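You operate a simulated robot arm through the tools that you are given. There is no shell and no other tool. Be economical: measure what you need, move in short steps, check, and stop when the job is done.

You run a simulated robot arm. Do the job below in one go: nothing can be reset, and whatever is moved stays where it is left.

JOB
Put the white beaker on the square steel plate.

It is judged by the outcome, as a careful person would: the job done as asked, and still so three seconds after it is handed in. It fails if anything else is knocked over, pushed out of place, dropped, spilled or broken.

ROBOT AND FRAMES
A 7-joint arm with a two-finger parallel gripper, fixed in place. Base frame: the origin is at the foot of the arm, x ahead of it, y to its left, z up; the work surface is at about z = 0. Readings come in mm, degrees, newtons and seconds.
With the tool pointing down near the work surface it reaches from about 240 to 620 mm from the base axis. Its first joint turns from -66.0 to 66.0 degrees. Payload 2.6 kg.
The TCP is the grasp point between the finger pads, 30 mm short of the fingertips. In the tool frame z runs along the fingers and y along their closing line. The gripper opens to 94 mm. The fingers are 28 mm wide and 10 mm thick; the gripper's body (50 by 96 mm) begins 55 mm behind the TCP.
Orientation is that of the tool frame in the base frame, as a unit quaternion [w, x, y, z]. With the fingers straight down and closing along the base's y, the tool's x points along the base's -x, its y along +y and its z along -z.

CONTROLS
- The arm moves only by the tool servo_tool. Its argument "steps" is a list of rows, each a list of 2 entries, a list of its own where there are three numbers: the shift along the tool's x, y, z in mm, then the turn about the tool's z in degrees. In form: [[[tx, ty, tz], yaw], ...]. A call has 1 to 10 rows; each row shifts and turns the commanded pose from where the row before left it, along the tool's axes as they then stand. "gripper" is the gripper command, from -1 (shut) to 1 (fully open), values between in proportion, set as the call begins (left out, the last holds). A row lasts 0.2 s, in which the tool goes at most 50 mm and 8.6 degrees; a call with a longer step from one row to the next is refused whole, and so is a gripper value outside its range. A pose out of reach is approached as far as the arm can. The call stops where the force on the tool passes 40 N (or 10 N more than at its start, if that is more) or the arm is blocked; 0.2 s more then pass. Each finger travels about 72 mm/s and halts on what it meets, pressing with about 33 N; the grip force reading is that of the motor and also rises with nothing between the fingers. The clock runs only during rows and for 0.2 s after the last one: add rows that do not move to give the fingers time. The reply holds the time, the measured pose of the TCP, the force on the tool along the base axes, the opening and the grip force, in the units named above and with some noise.
- Cameras (640 x 400 px; columns grow to the right, rows downward): "scene" is fixed at [37.4, 436.4, 557.5]; the picture's right is [-0.72, -0.69, 0.00], its down [-0.44, 0.46, -0.77] and it looks along [0.53, -0.56, -0.64] (base axes); focal length 329 px, centre (320, 200). "wrist" rides on the gripper at [76, 14, -102] in the tool frame; the picture's right is [-0.18, 0.98, 0.00], its down [-0.75, -0.14, -0.64] and it looks along [-0.63, -0.12, 0.77] (tool axes); focal length 243 px, centre (320, 200). There is no depth. A picture from a camera that has moved, and an enlarged one, comes with that camera's place and axes in the base frame and with its lens.
- capture(camera): a new picture of that camera. It takes no simulated time.
- enlarge(camera, box): a new picture of the part [left, top, right, bottom] of that camera's present view, enlarged. It takes no simulated time.
- close_job(): hands the job in; it is judged then, once.

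Work in short steps. Places have to be worked out from the pictures, the camera data and where the tool is seen: move nearer, look again, correct. Check each grasp and each placing, and mend what went wrong. You have 90 turns and 46 pictures in all, those below and enlarged ones among them. Open the gripper and draw the arm clear of the work before you hand the job in, unless the task says otherwise; then end with one line.

The tools are called as name(argument=value, ...) on one line, values as JSON. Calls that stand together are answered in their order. servo_tool: Moves the arm, as the interface text tells. Its arguments: {"type":"object","properties":{"steps":{"type":"array","items":{"type":"array"}},"gripper":{"type":"number"}},"required":["steps"]} The other tools are called the same way: capture (camera) takes a picture; enlarge (camera, box) takes an enlarged picture of a part of a camera's view; close_job () hands the job in.

At the start:

```text
t: 0.0
eef_pos: [403.3, 38.8, 243.4]
tcp_rot: [0.0, -0.001, 1.0, 0.0]
ft_force: [0.2, -0.1, -0.6]
width: 93.8
grasp_force: 0.0
```

scene: 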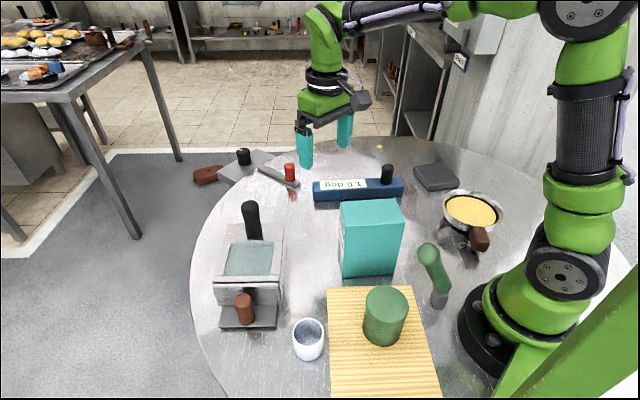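
wrist: 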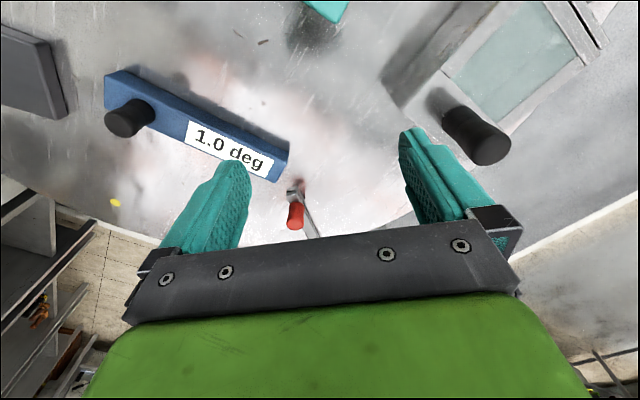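

I'll look closely at the candidates for the steel plate, and at the beaker.

enlarge(camera="scene", box=[380, 130, 540, 230])

enlarge(camera="scene", box=[190, 200, 446, 360])

enlarge(camera="scene", box=[180, 130, 340, 230])

```text
4.00 times, centred on (460, 180) of scene
camera zoom: at [37.4, 436.4, 557.5], right [-0.72, -0.69, 0.0], down [-0.44, 0.46, -0.77], along [0.53, -0.56, -0.64], focal length 1317 px, centre (-240, 280)
```

zoom: 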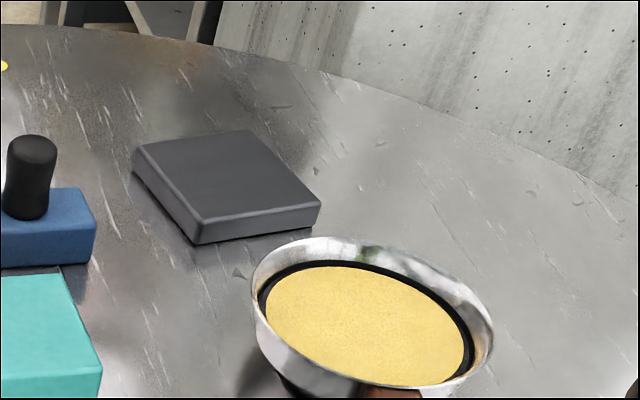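

```text
2.50 times, centred on (318, 280) of scene
camera zoom: at [37.4, 436.4, 557.5], right [-0.72, -0.69, 0.0], down [-0.44, 0.46, -0.77], along [0.53, -0.56, -0.64], focal length 823 px, centre (325, 0)
```

zoom: 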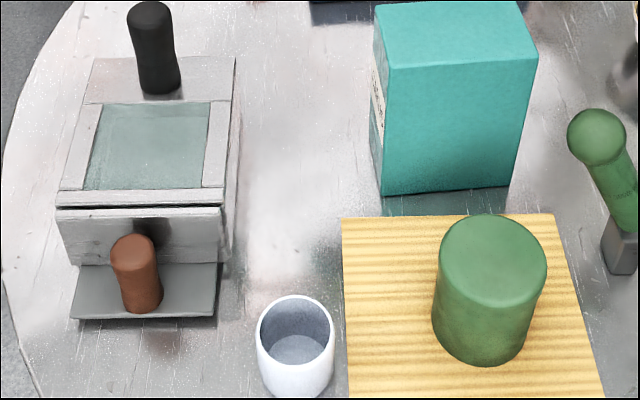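

```text
4.00 times, centred on (260, 180) of scene
camera zoom: at [37.4, 436.4, 557.5], right [-0.72, -0.69, 0.0], down [-0.44, 0.46, -0.77], along [0.53, -0.56, -0.64], focal length 1317 px, centre (560, 280)
```

zoom: 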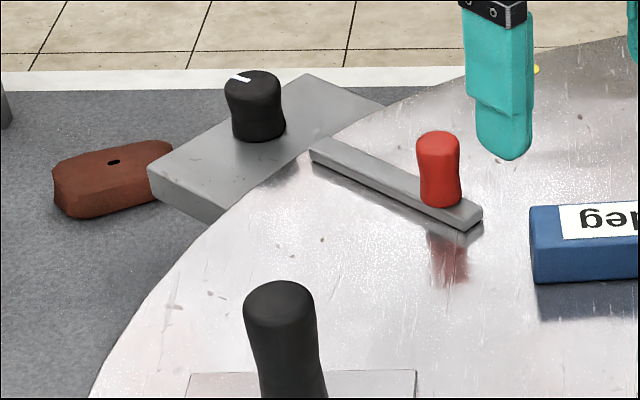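

enlarge(camera="scene", box=[260, 300, 388, 380])

```text
5.00 times, centred on (324, 340) of scene
camera zoom: at [37.4, 436.4, 557.5], right [-0.72, -0.69, 0.0], down [-0.44, 0.46, -0.77], along [0.53, -0.56, -0.64], focal length 1646 px, centre (300, -500)
```

zoom: 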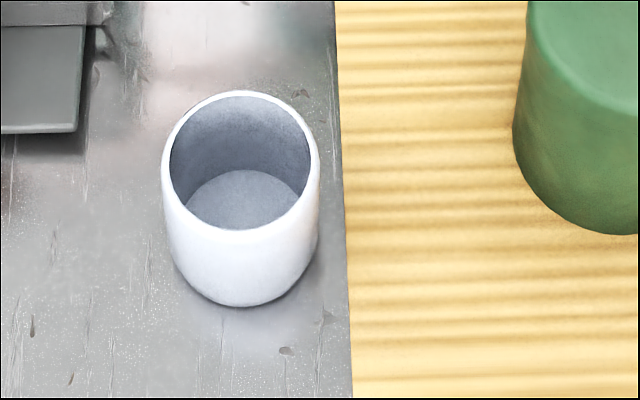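

The dark square slab (top about z=19, centre about [327,-346]) is the plate. The beaker is at about [238,251], roughly 50 mm wide and 56 mm high. The teal box is tall, so I lift first and then go over the beaker.

servo_tool(steps=[[[0, 0, -35], 0], [[0, 0, -35], 0], [[27.5, 35.3, 0], 0], [[27.5, 35.3, 0], 0], [[27.5, 35.3, 0], 0], [[27.5, 35.3, 0], 0], [[27.5, 35.3, 0], 0], [[27.5, 35.3, 0], 0]], gripper=1)

servo_tool(steps=[[[0, 0, 0], -7.75], [[0, 0, 0], -7.75], [[0, 0, 0], -7.75], [[0, 0, 0], -7.75], [[0, 0, 0], -7.75], [[0, 0, 0], -7.75], [[0, 0, 45], 0], [[0, 0, 45], 0], [[0, 0, 0], 0]])

capture(camera="wrist")

capture(camera="scene")

```text
t: 1.8
eef_pos: [241.5, 251.0, 313.9]
tcp_rot: [0.0, 0.001, 1.0, 0.001]
ft_force: [0.4, 0.4, 0.2]
width: 93.6
grasp_force: 0.1
```

```text
t: 3.8
eef_pos: [237.6, 252.9, 222.7]
tcp_rot: [-0.001, -0.394, 0.919, 0.0]
ft_force: [0.2, 0.3, -0.5]
width: 93.8
grasp_force: 0.1
```

```text
39 pictures are left
camera wrist: at [175.2, 207.9, 325.3], right [-0.59, 0.81, 0.0], down [0.62, 0.45, 0.64], along [0.52, 0.38, -0.77], focal length 243 px, centre (320, 200)
```

wrist: 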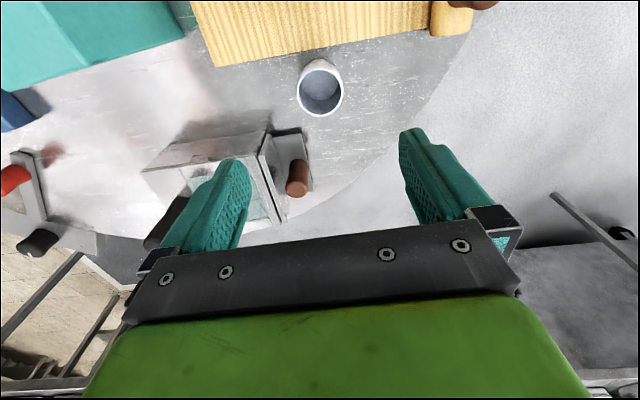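

```text
38 pictures are left
```

scene: 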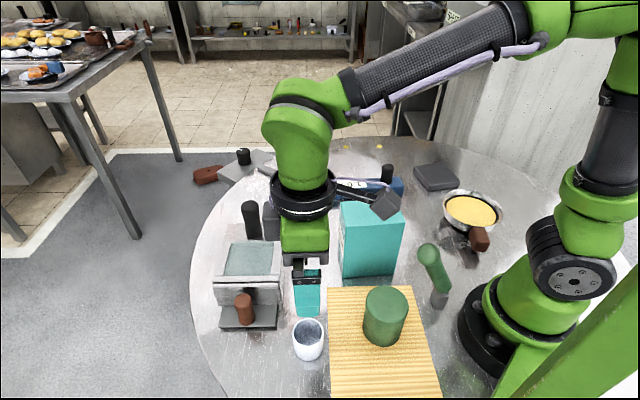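

Both cameras put the beaker at about [235.5,251.5]. I make the small correction and descend part way.

servo_tool(steps=[[[2.5, 0.5, 20], 0], [[0, 0, 40], 0], [[0, 0, 40], 0], [[0, 0, 25], 0], [[0, 0, 0], 0]])

capture(camera="wrist")

enlarge(camera="scene", box=[228, 260, 388, 360])

```text
t: 5.0
eef_pos: [237.0, 247.5, 99.7]
tcp_rot: [0.0, -0.394, 0.919, 0.0]
ft_force: [-0.8, 0.5, -0.4]
width: 93.9
grasp_force: 0.0
```

```text
37 pictures are left
camera wrist: at [174.7, 202.2, 201.9], right [-0.59, 0.81, 0.0], down [0.62, 0.45, 0.64], along [0.52, 0.38, -0.77], focal length 243 px, centre (320, 200)
```

wrist: 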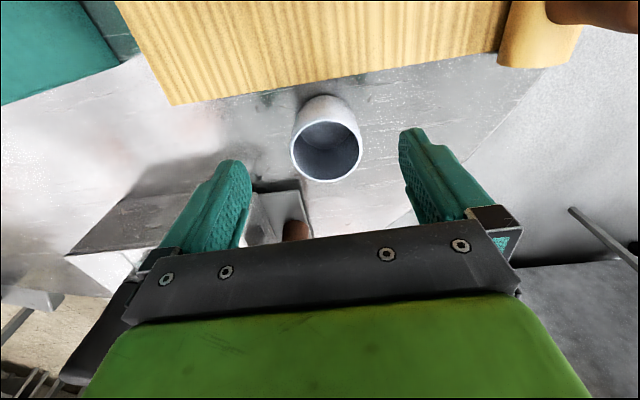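

```text
4.00 times, centred on (308, 310) of scene
camera zoom: at [37.4, 436.4, 557.5], right [-0.72, -0.69, 0.0], down [-0.44, 0.46, -0.77], along [0.53, -0.56, -0.64], focal length 1317 px, centre (368, -240)
```

zoom: 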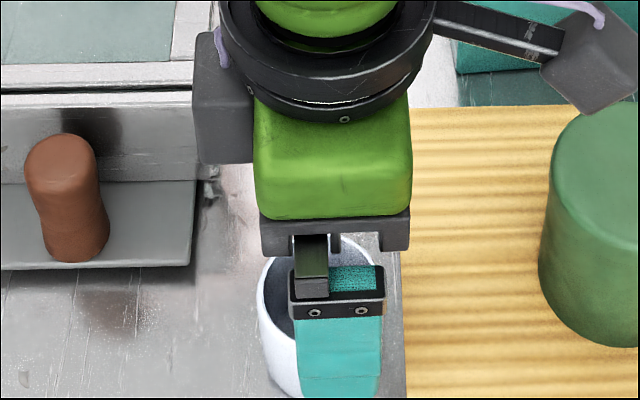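

servo_tool(steps=[[[0, 0, 0], 0]])

```text
t: 5.4
eef_pos: [239.2, 248.3, 100.6]
tcp_rot: [0.0, -0.395, 0.919, 0.0]
ft_force: [0.1, -0.5, 0.3]
width: 94.3
grasp_force: 0.1
```

Readings wobble by about 2 mm, so I use the tool-relative view: the beaker is offset about (-2.6, +3.6) in tool x, y. I correct, descend to z of about 37, then close.

servo_tool(steps=[[[-2.6, 3.6, 10], 0], [[0, 0, 20], 0], [[0, 0, 20], 0], [[0, 0, 13], 0], [[0, 0, 0], 0]])

capture(camera="wrist")

enlarge(camera="scene", box=[228, 280, 388, 380])

```text
t: 6.6
eef_pos: [237.3, 254.1, 36.5]
tcp_rot: [0.0, -0.395, 0.919, 0.0]
ft_force: [1.3, -0.1, -0.2]
width: 94.1
grasp_force: 0.1
```

```text
35 pictures are left
camera wrist: at [173.5, 208.8, 138.6], right [-0.59, 0.81, 0.0], down [0.62, 0.45, 0.64], along [0.52, 0.38, -0.77], focal length 243 px, centre (320, 200)
```

wrist: 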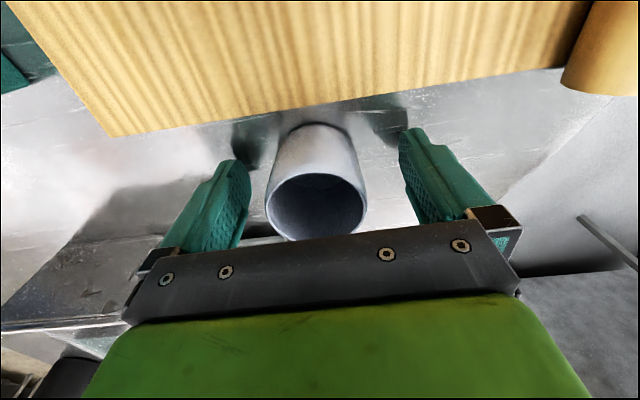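

```text
4.00 times, centred on (308, 330) of scene
camera zoom: at [37.4, 436.4, 557.5], right [-0.72, -0.69, 0.0], down [-0.44, 0.46, -0.77], along [0.53, -0.56, -0.64], focal length 1317 px, centre (368, -320)
```

zoom: 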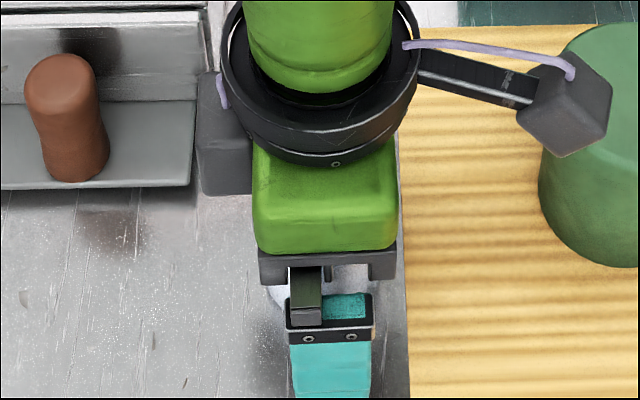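

The beaker is between the fingers and centred within a couple of mm. Closing.

servo_tool(steps=[[[0, -1.5, 0], 0], [[0, 0, 0], 0], [[0, 0, 0], 0], [[0, 0, 0], 0], [[0, 0, 0], 0]], gripper=-1)

servo_tool(steps=[[[0, 0, -10], 0], [[0, 0, -20], 0], [[0, 0, 0], 0]])

capture(camera="wrist")

capture(camera="scene")

```text
t: 7.8
eef_pos: [238.5, 252.6, 36.6]
tcp_rot: [0.0, -0.395, 0.919, 0.0]
ft_force: [-0.1, -0.1, -0.8]
width: 51.8
grasp_force: 32.6
```

```text
t: 8.6
eef_pos: [237.5, 252.0, 65.7]
tcp_rot: [0.0, -0.393, 0.919, 0.0]
ft_force: [0.4, -0.4, -1.0]
width: 52.0
grasp_force: 32.8
```

```text
33 pictures are left
camera wrist: at [174.2, 207.2, 168.9], right [-0.59, 0.81, 0.0], down [0.62, 0.45, 0.64], along [0.52, 0.38, -0.77], focal length 243 px, centre (320, 200)
```

wrist: 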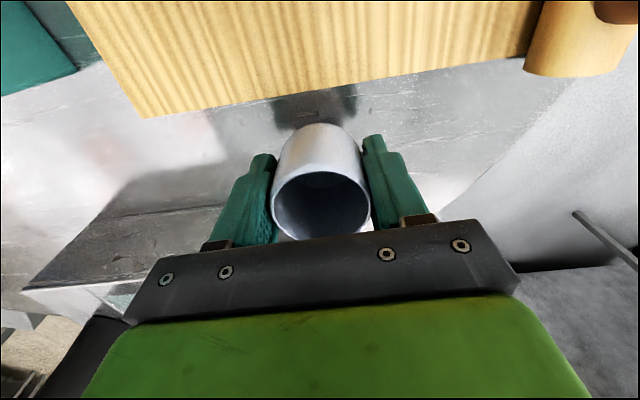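

```text
32 pictures are left
```

scene: 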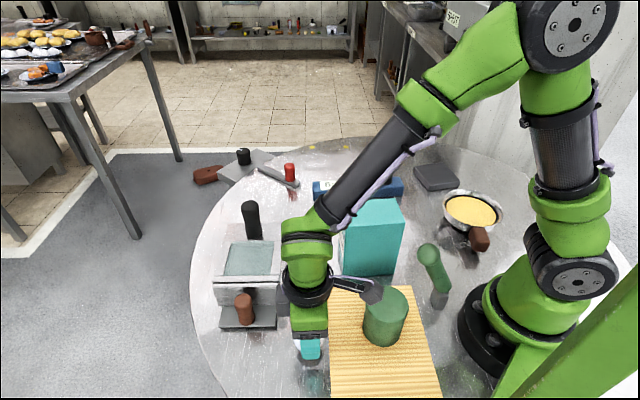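

Grasp is firm at 52 mm, with the beaker clear of the surface. I lift high above the tall box.

servo_tool(steps=[[[0, 0, -40], 0], [[0, 0, -42], 0], [[0, 0, -42], 0], [[0, 0, -42], 0], [[0, 0, -42], 0], [[0, 0, -40], 0], [[0, 0, 0], 0]])

servo_tool(steps=[[[3.16, -46.66, 0], 7.75], [[3.16, -46.66, 0], 7.75], [[3.16, -46.66, 0], 7.75], [[3.16, -46.66, 0], 7.75], [[3.16, -46.66, 0], 7.75], [[3.16, -46.66, 0], 7.75], [[0, 0, 0], 0]])

servo_tool(steps=[[[3.16, -46.66, 0], 7.75], [[3.16, -46.66, 0], 7.75], [[3.16, -46.66, 0], 7.75], [[3.16, -46.66, 0], 7.75], [[3.16, -46.66, 0], 7.75], [[3.16, -46.66, 0], 7.75], [[0, 0, 0], 0]])

capture(camera="wrist")

capture(camera="scene")

```text
t: 10.2
eef_pos: [236.8, 254.0, 315.2]
tcp_rot: [0.001, -0.395, 0.919, 0.0]
ft_force: [-0.6, -0.1, -0.9]
width: 52.3
grasp_force: 33.0
```

```text
t: 11.8
eef_pos: [346.1, -1.8, 310.8]
tcp_rot: [0.0, 0.001, 1.0, 0.0]
ft_force: [-0.1, -0.8, -1.6]
width: 52.2
grasp_force: 33.2
```

```text
t: 13.4
eef_pos: [236.7, -249.2, 313.6]
tcp_rot: [0.0, 0.395, 0.919, -0.001]
ft_force: [0.5, 0.0, -1.3]
width: 52.2
grasp_force: 33.0
```

```text
31 pictures are left
camera wrist: at [194.5, -184.3, 415.6], right [0.84, 0.54, 0.0], down [0.41, -0.64, 0.64], along [0.35, -0.54, -0.77], focal length 243 px, centre (320, 200)
```

wrist: 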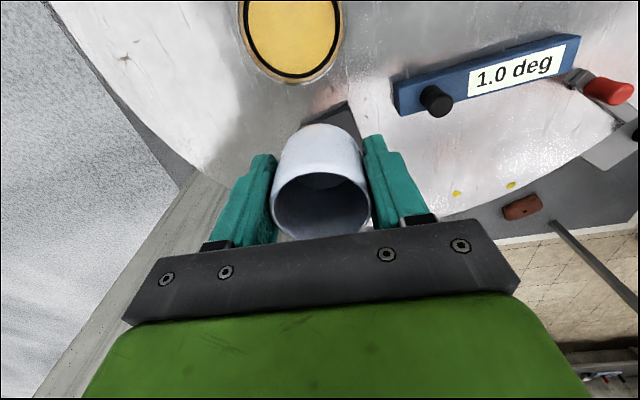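

```text
30 pictures are left
```

scene: 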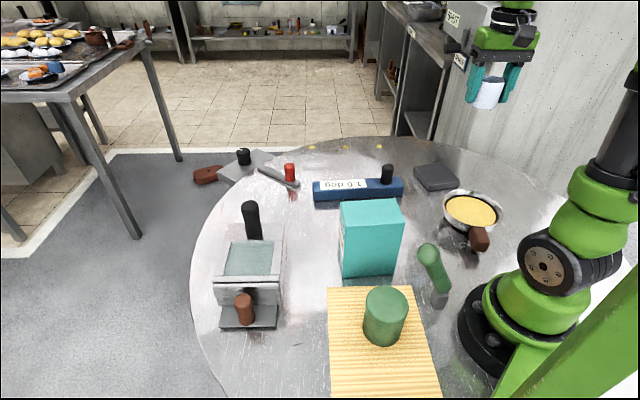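

Still held. The plate lies straight outward along this azimuth (R about 476). I extend outward and partly lower, then look.

servo_tool(steps=[[[-40, 0, 0], 0], [[-42, 0, 0], 0], [[-42, 0, 0], 0], [[0, 0, 40], 0], [[0, 0, 40], 0], [[0, 0, 40], 0], [[0, 0, 40], 0], [[0, 0, 0], 0]])

capture(camera="wrist")

enlarge(camera="scene", box=[360, 100, 520, 200])

```text
t: 15.2
eef_pos: [320.1, -339.2, 152.5]
tcp_rot: [-0.001, 0.395, 0.919, 0.0]
ft_force: [-0.2, -0.4, -0.8]
width: 52.4
grasp_force: 32.6
```

```text
29 pictures are left
camera wrist: at [279.2, -273.7, 254.9], right [0.84, 0.54, 0.0], down [0.42, -0.64, 0.64], along [0.35, -0.54, -0.77], focal length 243 px, centre (320, 200)
```

wrist: 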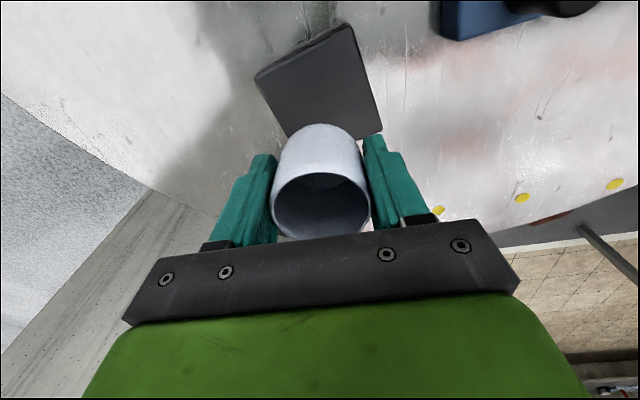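

```text
4.00 times, centred on (440, 150) of scene
camera zoom: at [37.4, 436.4, 557.5], right [-0.72, -0.69, 0.0], down [-0.44, 0.46, -0.77], along [0.53, -0.56, -0.64], focal length 1317 px, centre (-160, 400)
```

zoom: 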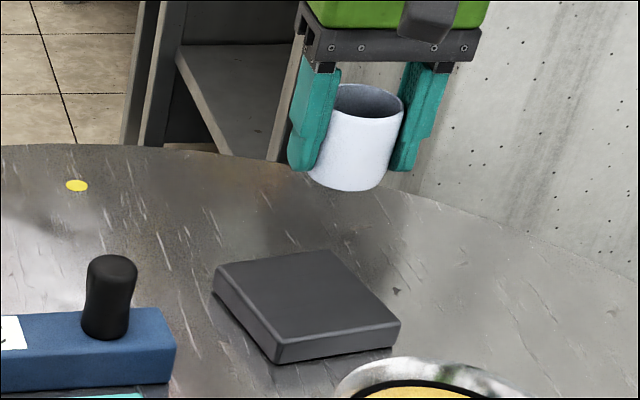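

From the wrist view the plate centre is at tool [-2.5, 0.5] and the beaker at about [-6, 0]. I shift 3.5 mm inward and descend to a little above the plate.

servo_tool(steps=[[[3.5, 0.5, 0], 0], [[0, 0, 30], 0], [[0, 0, 30], 0], [[0, 0, 26], 0], [[0, 0, 0], 0]])

enlarge(camera="scene", box=[380, 130, 508, 210])

capture(camera="wrist")

```text
t: 16.4
eef_pos: [318.7, -335.9, 66.6]
tcp_rot: [0.0, 0.395, 0.919, 0.0]
ft_force: [0.3, 0.1, -0.8]
width: 51.9
grasp_force: 33.6
```

```text
5.00 times, centred on (444, 170) of scene
camera zoom: at [37.4, 436.4, 557.5], right [-0.72, -0.69, 0.0], down [-0.44, 0.46, -0.77], along [0.53, -0.56, -0.64], focal length 1646 px, centre (-300, 350)
```

zoom: 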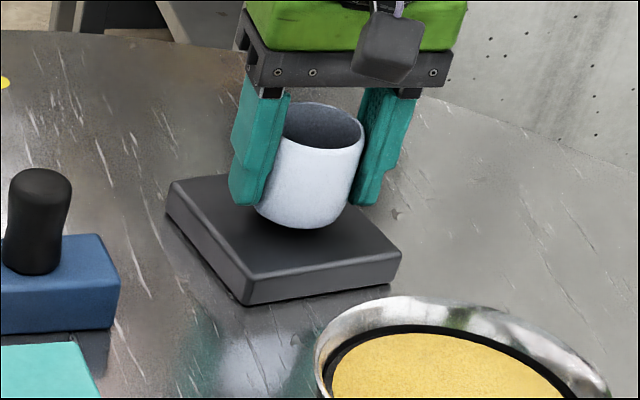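

```text
26 pictures are left
camera wrist: at [275.8, -271.3, 169.2], right [0.84, 0.54, 0.0], down [0.42, -0.64, 0.64], along [0.35, -0.54, -0.77], focal length 243 px, centre (320, 200)
```

wrist: 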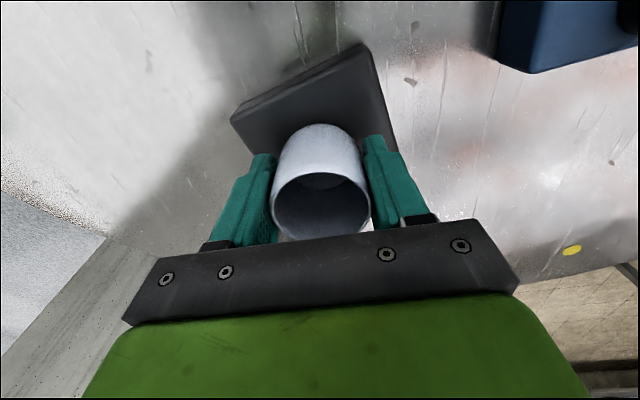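

The beaker hovers about 10 mm above the plate, a few mm off centre toward tool -y. I nudge it and lower gently.

servo_tool(steps=[[[2.5, 5, 0], 0], [[0, 0, 3], 0], [[0, 0, 3], 0], [[0, 0, 1.5], 0], [[0, 0, 0], 0]])

enlarge(camera="scene", box=[390, 140, 486, 200])

```text
t: 17.6
eef_pos: [321.3, -331.2, 59.9]
tcp_rot: [-0.001, 0.395, 0.919, -0.001]
ft_force: [-0.4, 0.2, -1.0]
width: 52.2
grasp_force: 33.0
```

```text
6.67 times, centred on (438, 170) of scene
camera zoom: at [37.4, 436.4, 557.5], right [-0.72, -0.69, 0.0], down [-0.44, 0.46, -0.77], along [0.53, -0.56, -0.64], focal length 2195 px, centre (-467, 400)
```

zoom: 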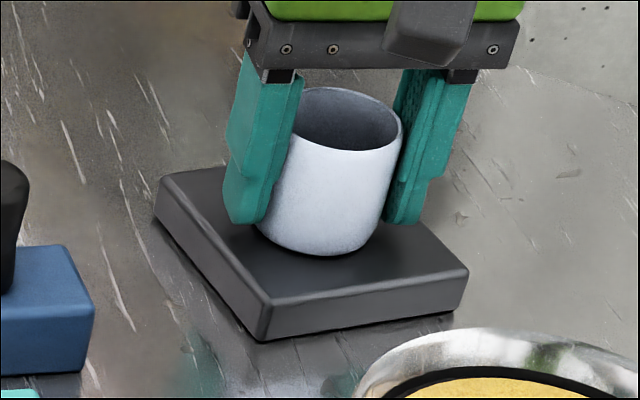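

No contact yet; the position looks good. I lower in 1 mm steps.

servo_tool(steps=[[[0, 0, 1], 0], [[0, 0, 1], 0], [[0, 0, 1], 0], [[0, 0, 0], 0]])

```text
t: 18.6
eef_pos: [322.0, -332.1, 58.3]
tcp_rot: [0.001, 0.395, 0.919, 0.0]
ft_force: [-3.7, 1.8, 16.7]
width: 52.0
grasp_force: 33.2
```

Contact is made at 17 N. I ease up slightly and open the gripper part way.

servo_tool(steps=[[[0, 0, -0.8], 0], [[0, 0, 0], 0]])

servo_tool(steps=[[[0, 0, 0], 0], [[0, 0, 0], 0], [[0, 0, 0], 0]], gripper=0.6)

enlarge(camera="scene", box=[390, 140, 486, 200])

capture(camera="wrist")

```text
t: 19.2
eef_pos: [322.6, -331.8, 57.8]
tcp_rot: [0.001, 0.395, 0.919, 0.0]
ft_force: [-0.1, -4.4, 9.3]
width: 52.0
grasp_force: 33.0
```

```text
t: 20.0
eef_pos: [322.5, -331.0, 57.0]
tcp_rot: [-0.001, 0.395, 0.919, 0.0]
ft_force: [0.3, 0.6, 0.8]
width: 75.1
grasp_force: 0.0
```

```text
6.67 times, centred on (438, 170) of scene
camera zoom: at [37.4, 436.4, 557.5], right [-0.72, -0.69, 0.0], down [-0.44, 0.46, -0.77], along [0.53, -0.56, -0.64], focal length 2195 px, centre (-467, 400)
```

zoom: 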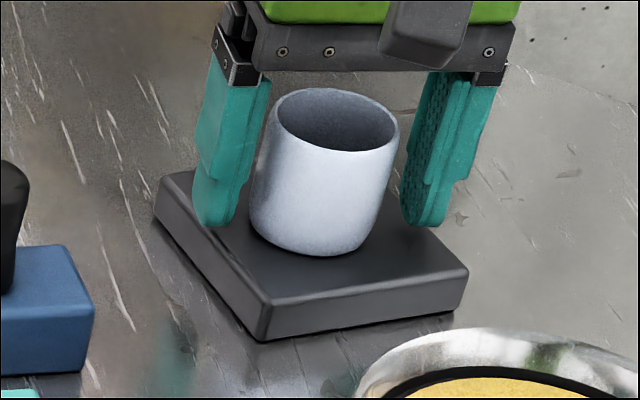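

```text
23 pictures are left
camera wrist: at [279.8, -266.8, 160.0], right [0.84, 0.54, 0.0], down [0.42, -0.64, 0.64], along [0.35, -0.54, -0.77], focal length 243 px, centre (320, 200)
```

wrist: 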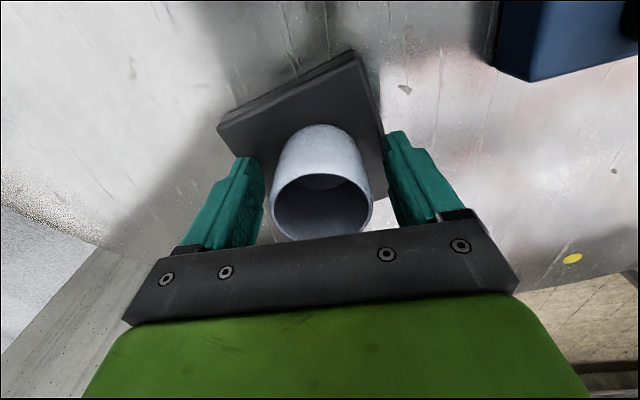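

The beaker stands freely on the plate with both fingers clear. I withdraw straight up and check.

servo_tool(steps=[[[0, 0, -15], 0], [[0, 0, -30], 0], [[0, 0, -40], 0], [[0, 0, -40], 0], [[0, 0, -40], 0], [[0, 0, -40], 0], [[0, 0, 0], 0]])

servo_tool(steps=[[[40, 0, 0], 0], [[40, 0, 0], 0], [[0, 0, 0], 0]], gripper=1)

capture(camera="scene")

enlarge(camera="scene", box=[390, 140, 486, 200])

```text
t: 21.6
eef_pos: [326.2, -330.6, 263.1]
tcp_rot: [-0.001, 0.395, 0.919, 0.0]
ft_force: [-0.3, -0.3, -0.4]
width: 75.2
grasp_force: 0.0
```

```text
t: 22.4
eef_pos: [266.8, -272.1, 263.6]
tcp_rot: [0.001, 0.394, 0.919, -0.001]
ft_force: [0.2, 0.4, 0.6]
width: 94.1
grasp_force: 0.1
```

```text
22 pictures are left
```

scene: 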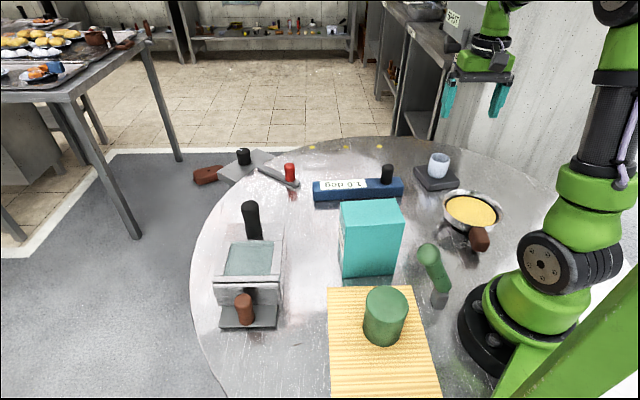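

```text
6.67 times, centred on (438, 170) of scene
camera zoom: at [37.4, 436.4, 557.5], right [-0.72, -0.69, 0.0], down [-0.44, 0.46, -0.77], along [0.53, -0.56, -0.64], focal length 2195 px, centre (-467, 400)
```

zoom: 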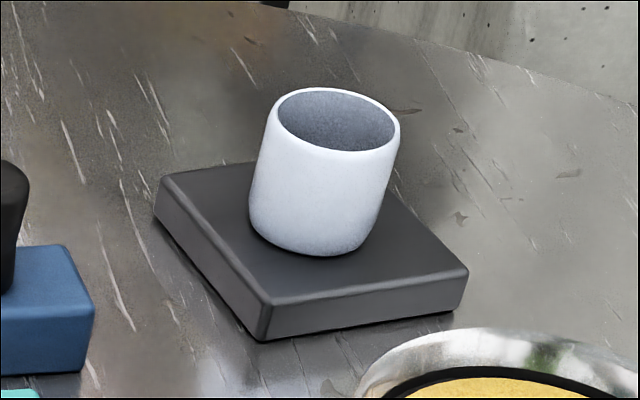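

The beaker stands upright on the plate, everything else is where it was, and the arm is clear with the gripper open. Handing in.

close_job()

```text
The job is handed in.
```

The white beaker is standing upright on the square steel plate, nothing else was disturbed, and the job is handed in.
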